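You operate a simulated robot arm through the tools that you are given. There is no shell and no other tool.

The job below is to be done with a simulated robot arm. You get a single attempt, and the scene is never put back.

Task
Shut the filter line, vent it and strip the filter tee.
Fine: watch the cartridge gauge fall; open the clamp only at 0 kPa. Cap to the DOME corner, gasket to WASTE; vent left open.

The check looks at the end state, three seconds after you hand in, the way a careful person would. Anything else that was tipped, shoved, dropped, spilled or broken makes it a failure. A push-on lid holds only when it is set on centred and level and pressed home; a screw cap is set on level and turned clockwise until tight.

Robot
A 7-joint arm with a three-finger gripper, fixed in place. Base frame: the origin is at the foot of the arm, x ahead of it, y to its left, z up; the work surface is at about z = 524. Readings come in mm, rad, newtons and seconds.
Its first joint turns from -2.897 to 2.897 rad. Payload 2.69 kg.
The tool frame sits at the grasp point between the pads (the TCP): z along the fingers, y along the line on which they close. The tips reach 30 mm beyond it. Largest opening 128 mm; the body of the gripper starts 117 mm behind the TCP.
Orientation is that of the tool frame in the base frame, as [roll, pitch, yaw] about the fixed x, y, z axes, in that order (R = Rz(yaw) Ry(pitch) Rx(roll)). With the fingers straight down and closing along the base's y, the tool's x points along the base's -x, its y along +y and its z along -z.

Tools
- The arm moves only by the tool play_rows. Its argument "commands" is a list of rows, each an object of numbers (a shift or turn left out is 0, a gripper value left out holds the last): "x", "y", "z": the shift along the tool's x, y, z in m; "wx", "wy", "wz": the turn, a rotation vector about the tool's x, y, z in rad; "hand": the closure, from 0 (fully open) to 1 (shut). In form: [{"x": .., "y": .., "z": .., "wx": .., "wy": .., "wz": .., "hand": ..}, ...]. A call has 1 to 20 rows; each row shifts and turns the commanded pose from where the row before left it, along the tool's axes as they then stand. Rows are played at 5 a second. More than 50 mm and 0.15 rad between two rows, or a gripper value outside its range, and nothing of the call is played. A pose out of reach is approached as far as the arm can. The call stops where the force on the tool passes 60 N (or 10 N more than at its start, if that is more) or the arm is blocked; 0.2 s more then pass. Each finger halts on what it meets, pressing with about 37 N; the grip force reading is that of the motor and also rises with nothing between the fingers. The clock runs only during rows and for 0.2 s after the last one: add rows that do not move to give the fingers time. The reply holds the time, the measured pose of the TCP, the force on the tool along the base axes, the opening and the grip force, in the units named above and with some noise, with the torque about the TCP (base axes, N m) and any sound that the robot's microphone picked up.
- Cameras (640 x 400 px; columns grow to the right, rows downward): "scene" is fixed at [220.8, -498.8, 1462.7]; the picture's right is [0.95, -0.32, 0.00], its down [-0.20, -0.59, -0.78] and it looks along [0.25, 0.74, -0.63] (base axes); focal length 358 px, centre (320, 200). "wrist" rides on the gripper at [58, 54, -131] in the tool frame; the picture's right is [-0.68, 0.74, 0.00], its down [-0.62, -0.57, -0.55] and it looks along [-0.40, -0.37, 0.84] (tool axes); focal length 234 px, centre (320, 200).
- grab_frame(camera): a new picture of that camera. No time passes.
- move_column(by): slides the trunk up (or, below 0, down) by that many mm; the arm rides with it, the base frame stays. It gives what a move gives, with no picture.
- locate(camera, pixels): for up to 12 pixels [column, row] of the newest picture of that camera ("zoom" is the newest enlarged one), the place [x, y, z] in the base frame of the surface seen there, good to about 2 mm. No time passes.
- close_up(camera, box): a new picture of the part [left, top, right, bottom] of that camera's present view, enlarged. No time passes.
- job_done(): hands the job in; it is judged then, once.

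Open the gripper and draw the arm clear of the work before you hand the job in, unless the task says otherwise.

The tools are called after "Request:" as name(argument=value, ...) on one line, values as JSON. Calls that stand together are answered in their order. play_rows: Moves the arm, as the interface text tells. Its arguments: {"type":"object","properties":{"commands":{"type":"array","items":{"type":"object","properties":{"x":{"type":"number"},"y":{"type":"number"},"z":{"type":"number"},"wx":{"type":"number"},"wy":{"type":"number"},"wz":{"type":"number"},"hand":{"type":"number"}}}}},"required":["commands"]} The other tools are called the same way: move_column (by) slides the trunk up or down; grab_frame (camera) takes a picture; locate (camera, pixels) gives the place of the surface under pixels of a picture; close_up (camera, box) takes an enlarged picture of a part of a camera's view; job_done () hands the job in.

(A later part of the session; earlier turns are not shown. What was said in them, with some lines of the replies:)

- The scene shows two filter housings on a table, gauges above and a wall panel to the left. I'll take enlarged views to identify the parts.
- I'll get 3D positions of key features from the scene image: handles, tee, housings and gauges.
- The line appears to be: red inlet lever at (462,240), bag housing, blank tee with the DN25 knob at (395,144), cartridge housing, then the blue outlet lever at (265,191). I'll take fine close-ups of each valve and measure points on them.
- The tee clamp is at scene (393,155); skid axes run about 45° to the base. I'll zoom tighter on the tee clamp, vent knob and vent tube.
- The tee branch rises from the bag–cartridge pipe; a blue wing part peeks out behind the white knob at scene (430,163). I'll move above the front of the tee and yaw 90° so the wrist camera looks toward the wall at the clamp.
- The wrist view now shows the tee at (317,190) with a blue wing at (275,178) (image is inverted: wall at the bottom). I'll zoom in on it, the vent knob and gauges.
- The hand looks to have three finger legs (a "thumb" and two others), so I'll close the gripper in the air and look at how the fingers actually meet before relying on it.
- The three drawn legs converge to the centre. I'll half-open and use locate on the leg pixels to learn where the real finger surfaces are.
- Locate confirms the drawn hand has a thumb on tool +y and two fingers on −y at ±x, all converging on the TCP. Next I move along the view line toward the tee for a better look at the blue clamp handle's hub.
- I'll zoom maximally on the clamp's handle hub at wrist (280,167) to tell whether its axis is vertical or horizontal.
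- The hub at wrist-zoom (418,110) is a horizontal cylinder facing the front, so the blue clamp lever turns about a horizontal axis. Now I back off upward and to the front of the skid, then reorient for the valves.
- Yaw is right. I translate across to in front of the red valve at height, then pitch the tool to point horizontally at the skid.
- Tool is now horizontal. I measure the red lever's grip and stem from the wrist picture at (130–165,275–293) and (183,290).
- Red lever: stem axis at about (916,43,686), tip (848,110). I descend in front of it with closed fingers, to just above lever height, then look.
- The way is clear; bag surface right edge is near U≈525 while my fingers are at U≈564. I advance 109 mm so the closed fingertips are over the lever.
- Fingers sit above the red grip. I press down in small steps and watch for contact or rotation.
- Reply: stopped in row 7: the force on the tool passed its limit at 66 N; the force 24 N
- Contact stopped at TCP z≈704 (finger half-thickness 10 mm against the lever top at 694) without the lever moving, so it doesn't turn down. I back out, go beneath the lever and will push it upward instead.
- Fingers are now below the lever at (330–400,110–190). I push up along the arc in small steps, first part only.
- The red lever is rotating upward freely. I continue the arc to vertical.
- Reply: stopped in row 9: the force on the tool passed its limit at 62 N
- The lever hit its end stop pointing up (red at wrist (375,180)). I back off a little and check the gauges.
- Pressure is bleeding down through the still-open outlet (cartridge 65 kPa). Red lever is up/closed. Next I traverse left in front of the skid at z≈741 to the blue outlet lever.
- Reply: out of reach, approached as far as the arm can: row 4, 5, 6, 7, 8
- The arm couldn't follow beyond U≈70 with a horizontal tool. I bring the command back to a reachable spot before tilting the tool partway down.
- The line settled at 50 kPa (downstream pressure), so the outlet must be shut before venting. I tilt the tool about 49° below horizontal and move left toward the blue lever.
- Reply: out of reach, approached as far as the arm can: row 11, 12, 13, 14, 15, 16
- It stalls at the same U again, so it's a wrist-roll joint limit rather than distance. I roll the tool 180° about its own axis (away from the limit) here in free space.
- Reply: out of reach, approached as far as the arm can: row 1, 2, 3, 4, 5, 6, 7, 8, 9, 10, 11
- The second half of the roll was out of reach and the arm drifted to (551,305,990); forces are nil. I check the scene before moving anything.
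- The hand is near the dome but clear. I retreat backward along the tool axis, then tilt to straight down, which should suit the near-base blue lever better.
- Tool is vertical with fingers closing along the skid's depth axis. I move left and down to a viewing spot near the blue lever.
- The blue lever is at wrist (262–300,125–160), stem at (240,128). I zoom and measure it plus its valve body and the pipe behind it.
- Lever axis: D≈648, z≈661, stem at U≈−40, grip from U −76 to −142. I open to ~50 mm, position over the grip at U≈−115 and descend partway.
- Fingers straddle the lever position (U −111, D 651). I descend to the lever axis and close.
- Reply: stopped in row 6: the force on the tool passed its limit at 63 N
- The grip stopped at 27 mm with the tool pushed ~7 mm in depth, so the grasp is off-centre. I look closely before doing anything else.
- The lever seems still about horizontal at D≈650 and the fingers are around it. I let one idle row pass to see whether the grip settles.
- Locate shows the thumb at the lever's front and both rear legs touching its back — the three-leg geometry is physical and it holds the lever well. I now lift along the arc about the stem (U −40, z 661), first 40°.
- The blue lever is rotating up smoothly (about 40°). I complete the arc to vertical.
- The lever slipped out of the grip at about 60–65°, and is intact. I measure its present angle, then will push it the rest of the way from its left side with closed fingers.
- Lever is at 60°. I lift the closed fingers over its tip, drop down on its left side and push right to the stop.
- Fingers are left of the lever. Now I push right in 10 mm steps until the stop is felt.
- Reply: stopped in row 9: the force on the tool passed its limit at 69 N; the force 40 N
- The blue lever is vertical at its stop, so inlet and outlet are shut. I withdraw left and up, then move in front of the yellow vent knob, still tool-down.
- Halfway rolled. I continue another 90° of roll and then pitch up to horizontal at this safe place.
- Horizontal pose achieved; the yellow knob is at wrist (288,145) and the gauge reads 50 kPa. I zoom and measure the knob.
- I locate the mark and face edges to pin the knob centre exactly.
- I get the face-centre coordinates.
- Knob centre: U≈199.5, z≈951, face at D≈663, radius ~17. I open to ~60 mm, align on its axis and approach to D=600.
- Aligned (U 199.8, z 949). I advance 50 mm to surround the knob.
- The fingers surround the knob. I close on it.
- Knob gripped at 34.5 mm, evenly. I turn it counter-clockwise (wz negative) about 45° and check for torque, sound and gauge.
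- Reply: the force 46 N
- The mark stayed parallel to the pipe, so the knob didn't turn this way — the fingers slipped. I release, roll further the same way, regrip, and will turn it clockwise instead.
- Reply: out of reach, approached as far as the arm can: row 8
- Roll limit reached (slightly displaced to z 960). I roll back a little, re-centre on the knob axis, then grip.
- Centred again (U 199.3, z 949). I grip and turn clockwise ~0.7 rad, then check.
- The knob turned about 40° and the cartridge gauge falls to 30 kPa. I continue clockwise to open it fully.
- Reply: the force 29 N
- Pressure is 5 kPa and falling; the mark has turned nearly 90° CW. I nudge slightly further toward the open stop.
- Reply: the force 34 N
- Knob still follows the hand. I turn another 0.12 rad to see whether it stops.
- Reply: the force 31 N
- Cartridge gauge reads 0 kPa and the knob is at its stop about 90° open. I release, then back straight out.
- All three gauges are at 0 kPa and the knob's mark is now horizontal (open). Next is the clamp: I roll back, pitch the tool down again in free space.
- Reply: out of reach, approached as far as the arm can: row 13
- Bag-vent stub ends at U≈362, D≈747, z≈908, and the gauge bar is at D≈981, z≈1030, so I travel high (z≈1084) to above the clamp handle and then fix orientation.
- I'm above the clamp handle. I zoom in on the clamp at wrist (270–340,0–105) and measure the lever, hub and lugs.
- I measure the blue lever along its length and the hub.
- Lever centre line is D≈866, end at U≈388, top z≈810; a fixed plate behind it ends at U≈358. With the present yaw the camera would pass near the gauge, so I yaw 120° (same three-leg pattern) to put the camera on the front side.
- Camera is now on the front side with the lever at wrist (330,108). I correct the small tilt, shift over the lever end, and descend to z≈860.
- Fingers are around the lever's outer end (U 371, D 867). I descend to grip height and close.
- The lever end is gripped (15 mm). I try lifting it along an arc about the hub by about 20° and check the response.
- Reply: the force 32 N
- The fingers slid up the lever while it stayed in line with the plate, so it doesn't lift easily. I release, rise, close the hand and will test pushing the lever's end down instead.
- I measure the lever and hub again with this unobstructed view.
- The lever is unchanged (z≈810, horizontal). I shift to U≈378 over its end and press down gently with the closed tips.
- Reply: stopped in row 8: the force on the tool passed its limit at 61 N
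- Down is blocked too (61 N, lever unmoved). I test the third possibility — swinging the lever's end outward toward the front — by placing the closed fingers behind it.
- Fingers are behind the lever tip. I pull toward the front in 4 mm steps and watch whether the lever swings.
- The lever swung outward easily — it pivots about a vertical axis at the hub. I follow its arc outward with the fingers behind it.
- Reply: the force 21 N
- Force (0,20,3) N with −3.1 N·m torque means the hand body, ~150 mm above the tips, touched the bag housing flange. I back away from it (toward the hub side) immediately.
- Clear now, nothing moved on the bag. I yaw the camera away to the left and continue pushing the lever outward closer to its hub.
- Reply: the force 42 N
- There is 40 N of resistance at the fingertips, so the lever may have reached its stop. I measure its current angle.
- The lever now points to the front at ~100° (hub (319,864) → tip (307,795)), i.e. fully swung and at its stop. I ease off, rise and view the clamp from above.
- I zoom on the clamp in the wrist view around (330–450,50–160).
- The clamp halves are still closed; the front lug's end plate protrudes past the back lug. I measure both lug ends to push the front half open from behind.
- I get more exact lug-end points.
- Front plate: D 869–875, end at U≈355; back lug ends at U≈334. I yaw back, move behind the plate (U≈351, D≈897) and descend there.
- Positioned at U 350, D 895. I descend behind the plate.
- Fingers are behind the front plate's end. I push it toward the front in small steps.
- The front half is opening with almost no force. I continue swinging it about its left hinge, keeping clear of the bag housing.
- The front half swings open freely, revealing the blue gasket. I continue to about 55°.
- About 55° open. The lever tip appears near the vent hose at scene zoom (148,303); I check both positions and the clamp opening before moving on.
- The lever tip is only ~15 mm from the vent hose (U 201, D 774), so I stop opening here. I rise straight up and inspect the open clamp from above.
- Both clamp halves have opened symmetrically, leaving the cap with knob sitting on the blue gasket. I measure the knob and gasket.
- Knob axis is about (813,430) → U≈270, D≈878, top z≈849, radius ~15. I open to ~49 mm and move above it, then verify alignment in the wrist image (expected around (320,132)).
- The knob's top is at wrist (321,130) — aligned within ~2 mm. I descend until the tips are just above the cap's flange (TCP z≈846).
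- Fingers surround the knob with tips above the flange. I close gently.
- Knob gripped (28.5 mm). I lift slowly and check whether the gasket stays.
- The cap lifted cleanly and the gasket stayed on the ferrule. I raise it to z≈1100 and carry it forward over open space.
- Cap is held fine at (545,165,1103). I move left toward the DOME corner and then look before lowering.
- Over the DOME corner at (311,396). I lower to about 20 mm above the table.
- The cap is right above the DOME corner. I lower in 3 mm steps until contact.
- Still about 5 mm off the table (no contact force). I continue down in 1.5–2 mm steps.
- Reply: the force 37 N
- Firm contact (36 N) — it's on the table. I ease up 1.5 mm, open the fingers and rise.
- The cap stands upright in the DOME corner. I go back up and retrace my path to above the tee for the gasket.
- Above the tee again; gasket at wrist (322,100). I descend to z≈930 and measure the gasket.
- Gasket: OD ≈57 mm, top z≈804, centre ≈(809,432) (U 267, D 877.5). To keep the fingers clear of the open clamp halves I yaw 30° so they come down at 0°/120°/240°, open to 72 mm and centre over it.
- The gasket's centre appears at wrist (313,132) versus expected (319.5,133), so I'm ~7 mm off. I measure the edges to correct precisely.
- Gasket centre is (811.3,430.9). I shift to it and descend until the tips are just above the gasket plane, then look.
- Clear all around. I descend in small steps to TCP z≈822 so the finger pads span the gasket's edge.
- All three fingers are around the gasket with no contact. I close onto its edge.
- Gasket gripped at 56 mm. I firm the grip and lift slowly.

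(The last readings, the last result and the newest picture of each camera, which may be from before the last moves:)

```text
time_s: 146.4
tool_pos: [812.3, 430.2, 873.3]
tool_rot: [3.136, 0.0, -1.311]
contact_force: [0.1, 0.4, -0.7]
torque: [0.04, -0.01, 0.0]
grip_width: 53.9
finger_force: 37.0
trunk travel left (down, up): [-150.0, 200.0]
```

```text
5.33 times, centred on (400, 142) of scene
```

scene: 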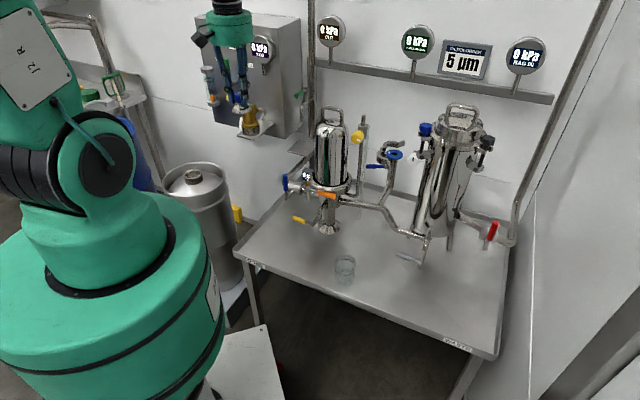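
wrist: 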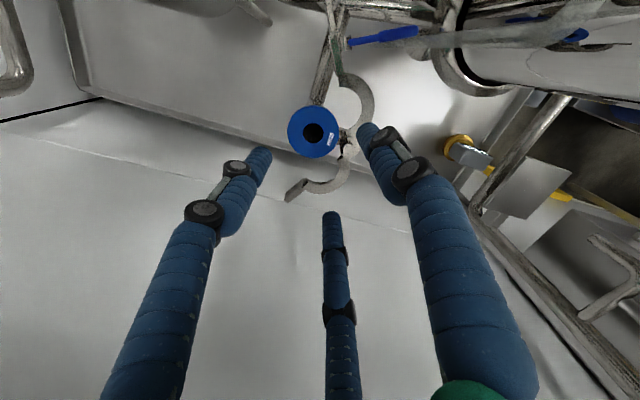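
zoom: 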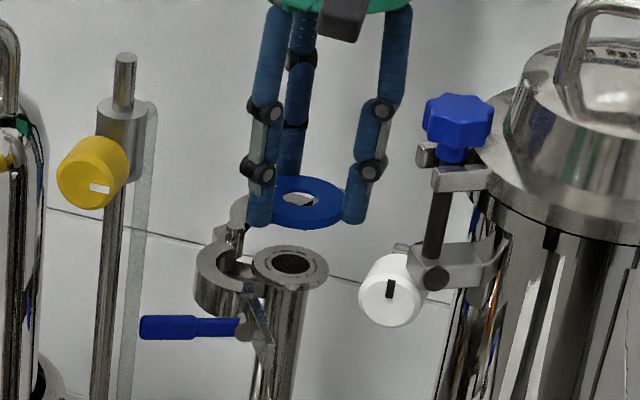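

Gasket is in hand and the ferrule is bare. I raise it and carry it forward, then right toward the WASTE corner.

Request:
play_rows(commands=[{"z": -0.0395}, {"z": -0.0395}, {"z": -0.0395}, {"z": -0.0395}, {"z": -0.0395}, {"z": -0.0395}, {"x": 0.021, "y": 0.0363}, {"x": 0.021, "y": 0.0363}, {"x": 0.021, "y": 0.0363}, {"x": 0.021, "y": 0.0363}, {"x": 0.021, "y": 0.0363}, {"x": 0.021, "y": 0.0363}, {"x": 0.021, "y": 0.0363}, {"x": 0.021, "y": 0.0363}, {"x": 0.021, "y": 0.0363}, {}])

Request:
play_rows(commands=[{"x": 0.036, "y": -0.0201}, {"x": 0.036, "y": -0.0201}, {"x": 0.036, "y": -0.0201}, {"x": 0.036, "y": -0.0201}, {"x": 0.036, "y": -0.0201}, {"x": 0.036, "y": -0.0201}, {"x": 0.036, "y": -0.0201}, {"x": 0.036, "y": -0.0201}, {"x": 0.036, "y": -0.0201}, {}])

Request:
grab_frame(camera="scene")

Request:
grab_frame(camera="wrist")

```text
time_s: 149.8
tool_pos: [546.9, 163.2, 1108.8]
tool_rot: [3.136, 0.0, -1.31]
contact_force: [-1.1, 0.0, 0.0]
torque: [0.04, -0.04, -0.01]
grip_width: 53.6
finger_force: 36.3
trunk travel left (down, up): [-150.0, 200.0]
```

```text
time_s: 152.0
tool_pos: [803.8, -102.2, 1108.5]
tool_rot: [3.134, 0.003, -1.312]
contact_force: [0.0, -0.4, -1.4]
torque: [0.06, 0.05, 0.02]
grip_width: 53.5
finger_force: 36.9
trunk travel left (down, up): [-150.0, 200.0]
```

```text
taken
```

scene: 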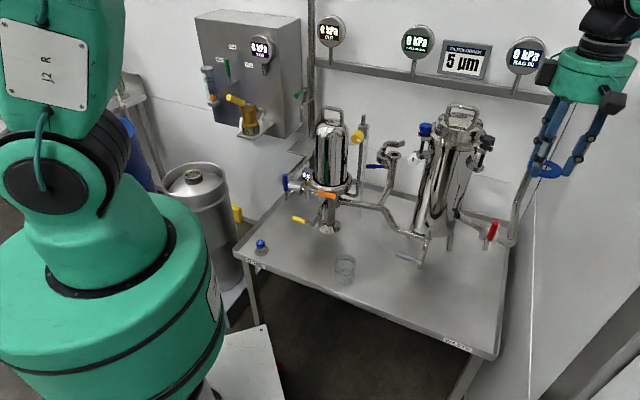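

```text
taken
```

wrist: 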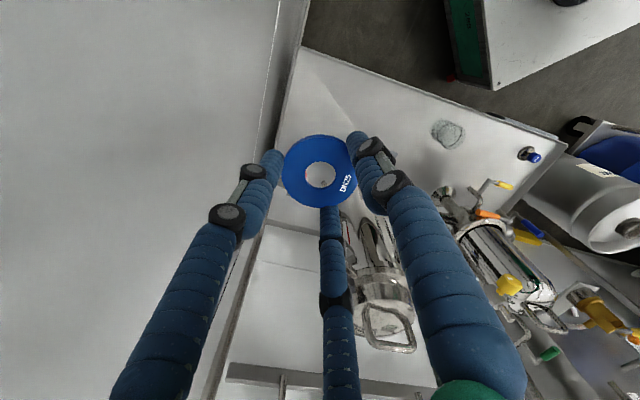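

I check for a side wall or obstacles on the right before descending.

Request:
locate(camera="scene", pixels=[[515, 260], [530, 260], [545, 260], [580, 260], [600, 330], [505, 300], [500, 320], [560, 170], [480, 320], [470, 330], [490, 300], [545, 360]])

Request:
locate(camera="wrist", pixels=[[290, 90], [300, 60], [280, 120], [250, 100], [200, 100], [340, 80], [320, 100], [270, 40], [400, 90], [100, 100]])

```text
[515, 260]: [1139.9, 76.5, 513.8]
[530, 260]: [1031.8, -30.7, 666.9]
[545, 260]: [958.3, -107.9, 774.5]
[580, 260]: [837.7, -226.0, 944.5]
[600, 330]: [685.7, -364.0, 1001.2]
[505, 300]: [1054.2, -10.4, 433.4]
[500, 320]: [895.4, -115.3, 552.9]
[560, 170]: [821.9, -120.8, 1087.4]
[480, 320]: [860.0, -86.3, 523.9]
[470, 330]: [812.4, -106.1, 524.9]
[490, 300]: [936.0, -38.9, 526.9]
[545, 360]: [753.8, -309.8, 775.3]
```

```text
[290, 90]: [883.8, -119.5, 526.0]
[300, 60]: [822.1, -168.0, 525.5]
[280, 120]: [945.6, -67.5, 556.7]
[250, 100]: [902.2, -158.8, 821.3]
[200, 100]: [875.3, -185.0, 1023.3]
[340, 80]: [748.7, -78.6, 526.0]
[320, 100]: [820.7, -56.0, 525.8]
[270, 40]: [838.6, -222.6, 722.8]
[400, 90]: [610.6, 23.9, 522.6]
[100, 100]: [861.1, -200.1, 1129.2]
```

The side wall is at U≈751, leaving ample clearance. I lower the gasket to ~25 mm above the table.

Request:
play_rows(commands=[{"x": -0.0035, "y": 0.002, "z": 0.0435}, {"z": 0.0435}, {"z": 0.0435}, {"z": 0.0435}, {"z": 0.0435}, {"z": 0.0435}, {"z": 0.0435}, {"z": 0.0435}, {"z": 0.0435}, {"z": 0.0435}, {"z": 0.0435}, {"z": 0.0435}, {}])

Request:
grab_frame(camera="wrist")

Request:
close_up(camera="scene", box=[420, 270, 540, 370])

```text
time_s: 154.8
tool_pos: [796.9, -99.0, 589.0]
tool_rot: [3.133, 0.0, -1.31]
contact_force: [0.3, 0.8, -0.1]
torque: [-0.01, 0.03, 0.02]
grip_width: 53.9
finger_force: 37.6
trunk travel left (down, up): [-150.0, 200.0]
```

```text
taken
```

wrist: 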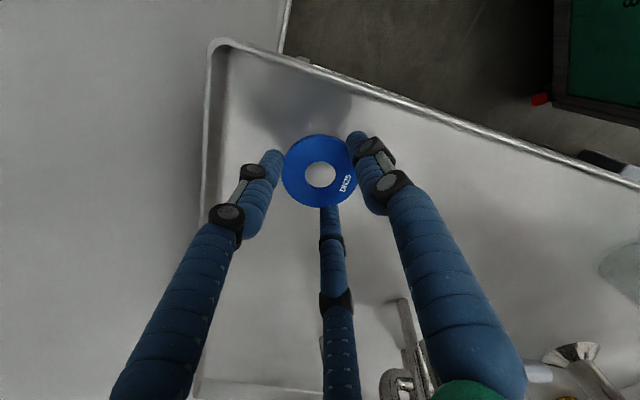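

```text
4.00 times, centred on (480, 320) of scene
```

zoom: 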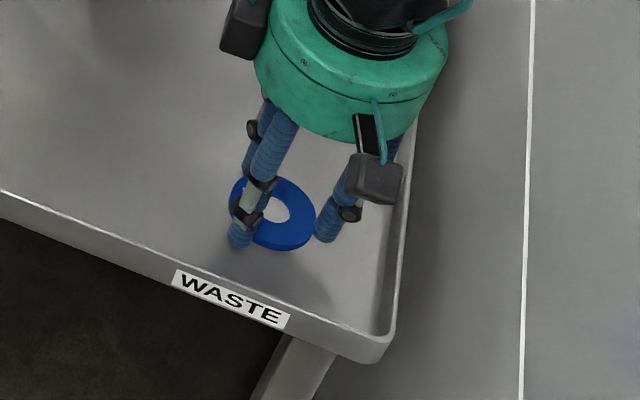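

The gasket is above the WASTE corner. I lower in decreasing steps until contact.

Request:
play_rows(commands=[{"z": 0.012}, {"z": 0.01}, {"z": 0.005}, {"z": 0.003}, {}])

Request:
play_rows(commands=[{"z": 0.002}, {"z": 0.0015}, {}])

Request:
close_up(camera="scene", box=[440, 290, 520, 350])

```text
time_s: 156.0
tool_pos: [797.4, -100.3, 557.2]
tool_rot: [3.137, 0.0, -1.311]
contact_force: [-0.4, -0.8, -0.8]
torque: [0.0, 0.0, -0.01]
grip_width: 53.8
finger_force: 37.1
trunk travel left (down, up): [-150.0, 200.0]
```

```text
time_s: 156.8
tool_pos: [796.4, -99.2, 553.8]
tool_rot: [3.136, 0.0, -1.31]
contact_force: [-2.8, -0.4, 4.8]
torque: [-0.09, -0.02, -0.07]
grip_width: 53.7
finger_force: 37.1
trunk travel left (down, up): [-150.0, 200.0]
```

```text
6.67 times, centred on (480, 320) of scene
```

zoom: 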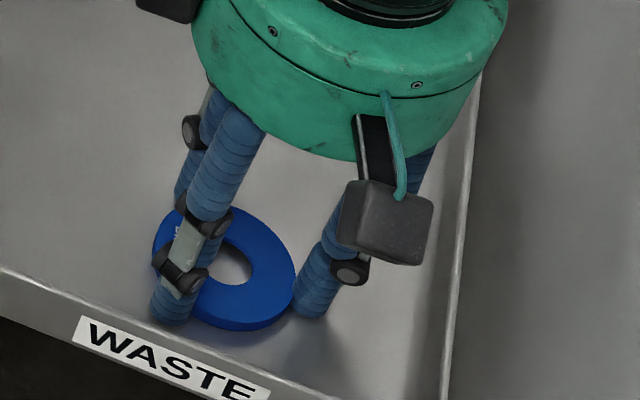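

Light contact (5 N): gasket (or tips) is on the table. I open and rise.

Request:
play_rows(commands=[{"hand": 0.6}, {"hand": 0.5}, {"hand": 0.4}, {}, {"z": -0.02}, {"z": -0.04}, {"z": -0.04}, {"z": -0.04}, {}])

Request:
close_up(camera="scene", box=[420, 270, 540, 370])

Request:
grab_frame(camera="wrist")

```text
time_s: 158.8
tool_pos: [797.7, -97.8, 693.6]
tool_rot: [3.137, -0.002, -1.311]
contact_force: [-0.4, -0.1, 0.9]
torque: [0.0, 0.0, 0.0]
grip_width: 77.0
finger_force: 0.1
trunk travel left (down, up): [-150.0, 200.0]
```

```text
4.00 times, centred on (480, 320) of scene
```

zoom: 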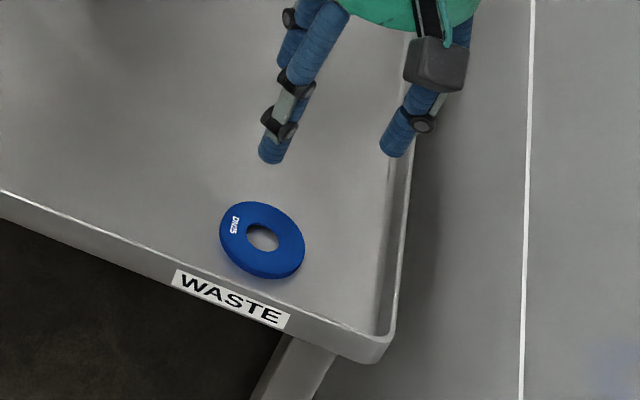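

```text
taken
```

wrist: 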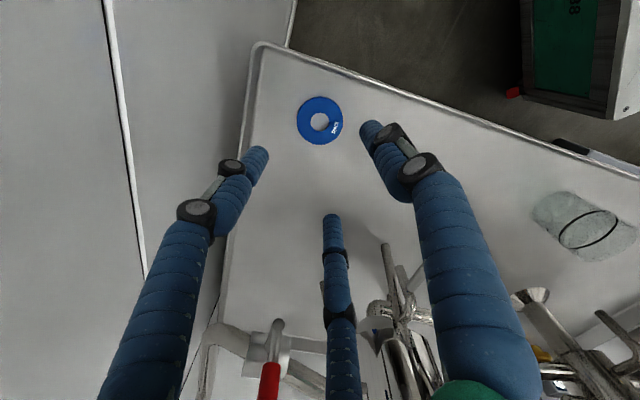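

The gasket lies flat in the WASTE corner. I raise the arm, draw it back clear of the work, and do a final check of everything.

Request:
play_rows(commands=[{"z": -0.045, "hand": 0.2}, {"z": -0.045}, {"z": -0.045}, {"z": -0.045}, {"z": -0.045}, {"z": -0.045}, {"z": -0.045}, {"z": -0.045}, {"z": -0.045}, {"z": -0.03}, {"x": -0.03, "y": 0.03, "hand": 0}, {"x": -0.03, "y": 0.03}, {"x": -0.03, "y": 0.03}, {"x": -0.03, "y": 0.03}, {"x": -0.03, "y": 0.03}, {"x": -0.03, "y": 0.03}, {}])

Request:
grab_frame(camera="scene")

Request:
close_up(camera="scene", box=[310, 0, 560, 156])

Request:
close_up(camera="scene", box=[240, 150, 400, 270])

Request:
close_up(camera="scene", box=[370, 110, 520, 270])

```text
time_s: 162.4
tool_pos: [581.2, 27.1, 1132.3]
tool_rot: [3.136, 0.001, -1.31]
contact_force: [-0.7, 0.4, 0.5]
torque: [-0.01, -0.06, 0.02]
grip_width: 128.1
finger_force: 0.0
trunk travel left (down, up): [-150.0, 200.0]
```

```text
taken
```

scene: 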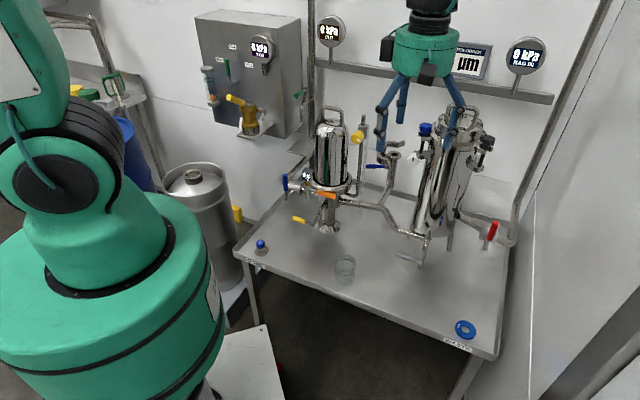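

```text
2.56 times, centred on (435, 78) of scene
```

zoom: 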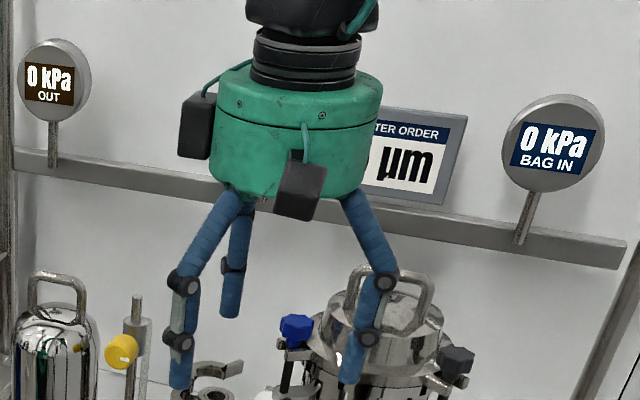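

```text
3.33 times, centred on (320, 210) of scene
```

zoom: 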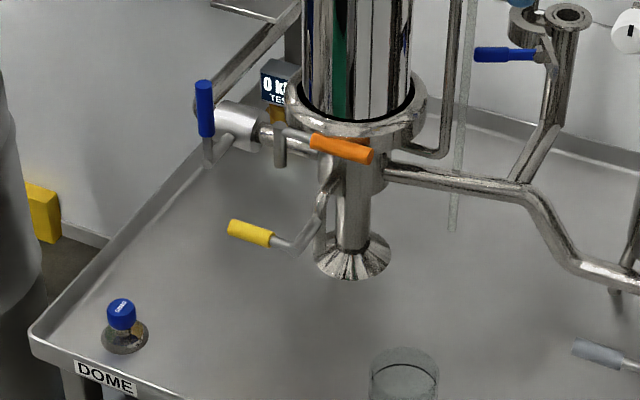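

```text
2.50 times, centred on (445, 190) of scene
```

zoom: 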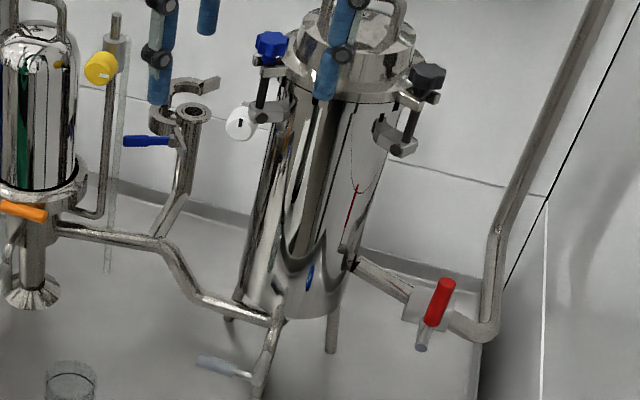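

I verify the red lever's final angle (it looks slightly leaning) and the vent mark by measurement.

Request:
close_up(camera="scene", box=[450, 200, 530, 270])

Request:
locate(camera="zoom", pixels=[[350, 160], [340, 190], [325, 225], [310, 260], [300, 290], [290, 310]])

Request:
close_up(camera="scene", box=[330, 100, 430, 180])

```text
5.71 times, centred on (490, 235) of scene
```

zoom: 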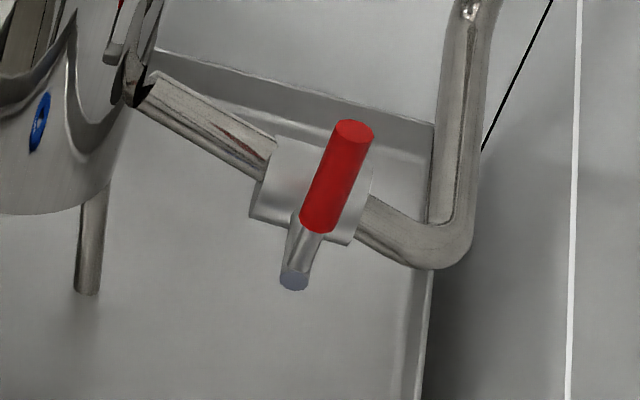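

```text
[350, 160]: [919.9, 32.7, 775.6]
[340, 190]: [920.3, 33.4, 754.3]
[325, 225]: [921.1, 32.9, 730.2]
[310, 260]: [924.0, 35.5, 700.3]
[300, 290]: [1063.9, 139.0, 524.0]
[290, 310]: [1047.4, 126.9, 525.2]
```

```text
5.00 times, centred on (380, 140) of scene
```

zoom: 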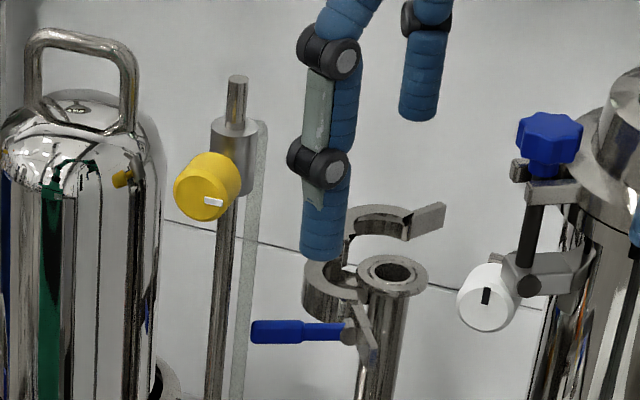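

The red lever measures truly vertical (x,y constant from z 730 to 776), blue lever is vertical, vent mark horizontal (open), gauges 0 kPa, clamp open, cap at DOME, gasket at WASTE, hand open and clear. I hand the job in.

Request:
job_done()

```text
The job is handed in.
```

I shut and vented the filter line, stripped the filter tee, and handed the job in. I haven't seen the result of the check.

- **Line shut:** the red inlet lever and the blue outlet lever are both turned up to their closed stops.
- **Vented:** the yellow vent knob is open and left open. I watched the cartridge gauge fall to 0 kPa before touching the clamp, and all three line gauges then read 0.
- **Tee stripped:** the clamp is open, the cap stands upright in the DOME corner, and the gasket lies flat in the WASTE corner.

- **Contact with the bag housing:** while I was opening the clamp lever, the hand body touched the bag housing with about 20 N. I backed off at once, and nothing there looked moved afterwards.
- **Clamp lever near the vent hose:** with the clamp open, the tip of its lever sits about 15 mm from the vent hose.
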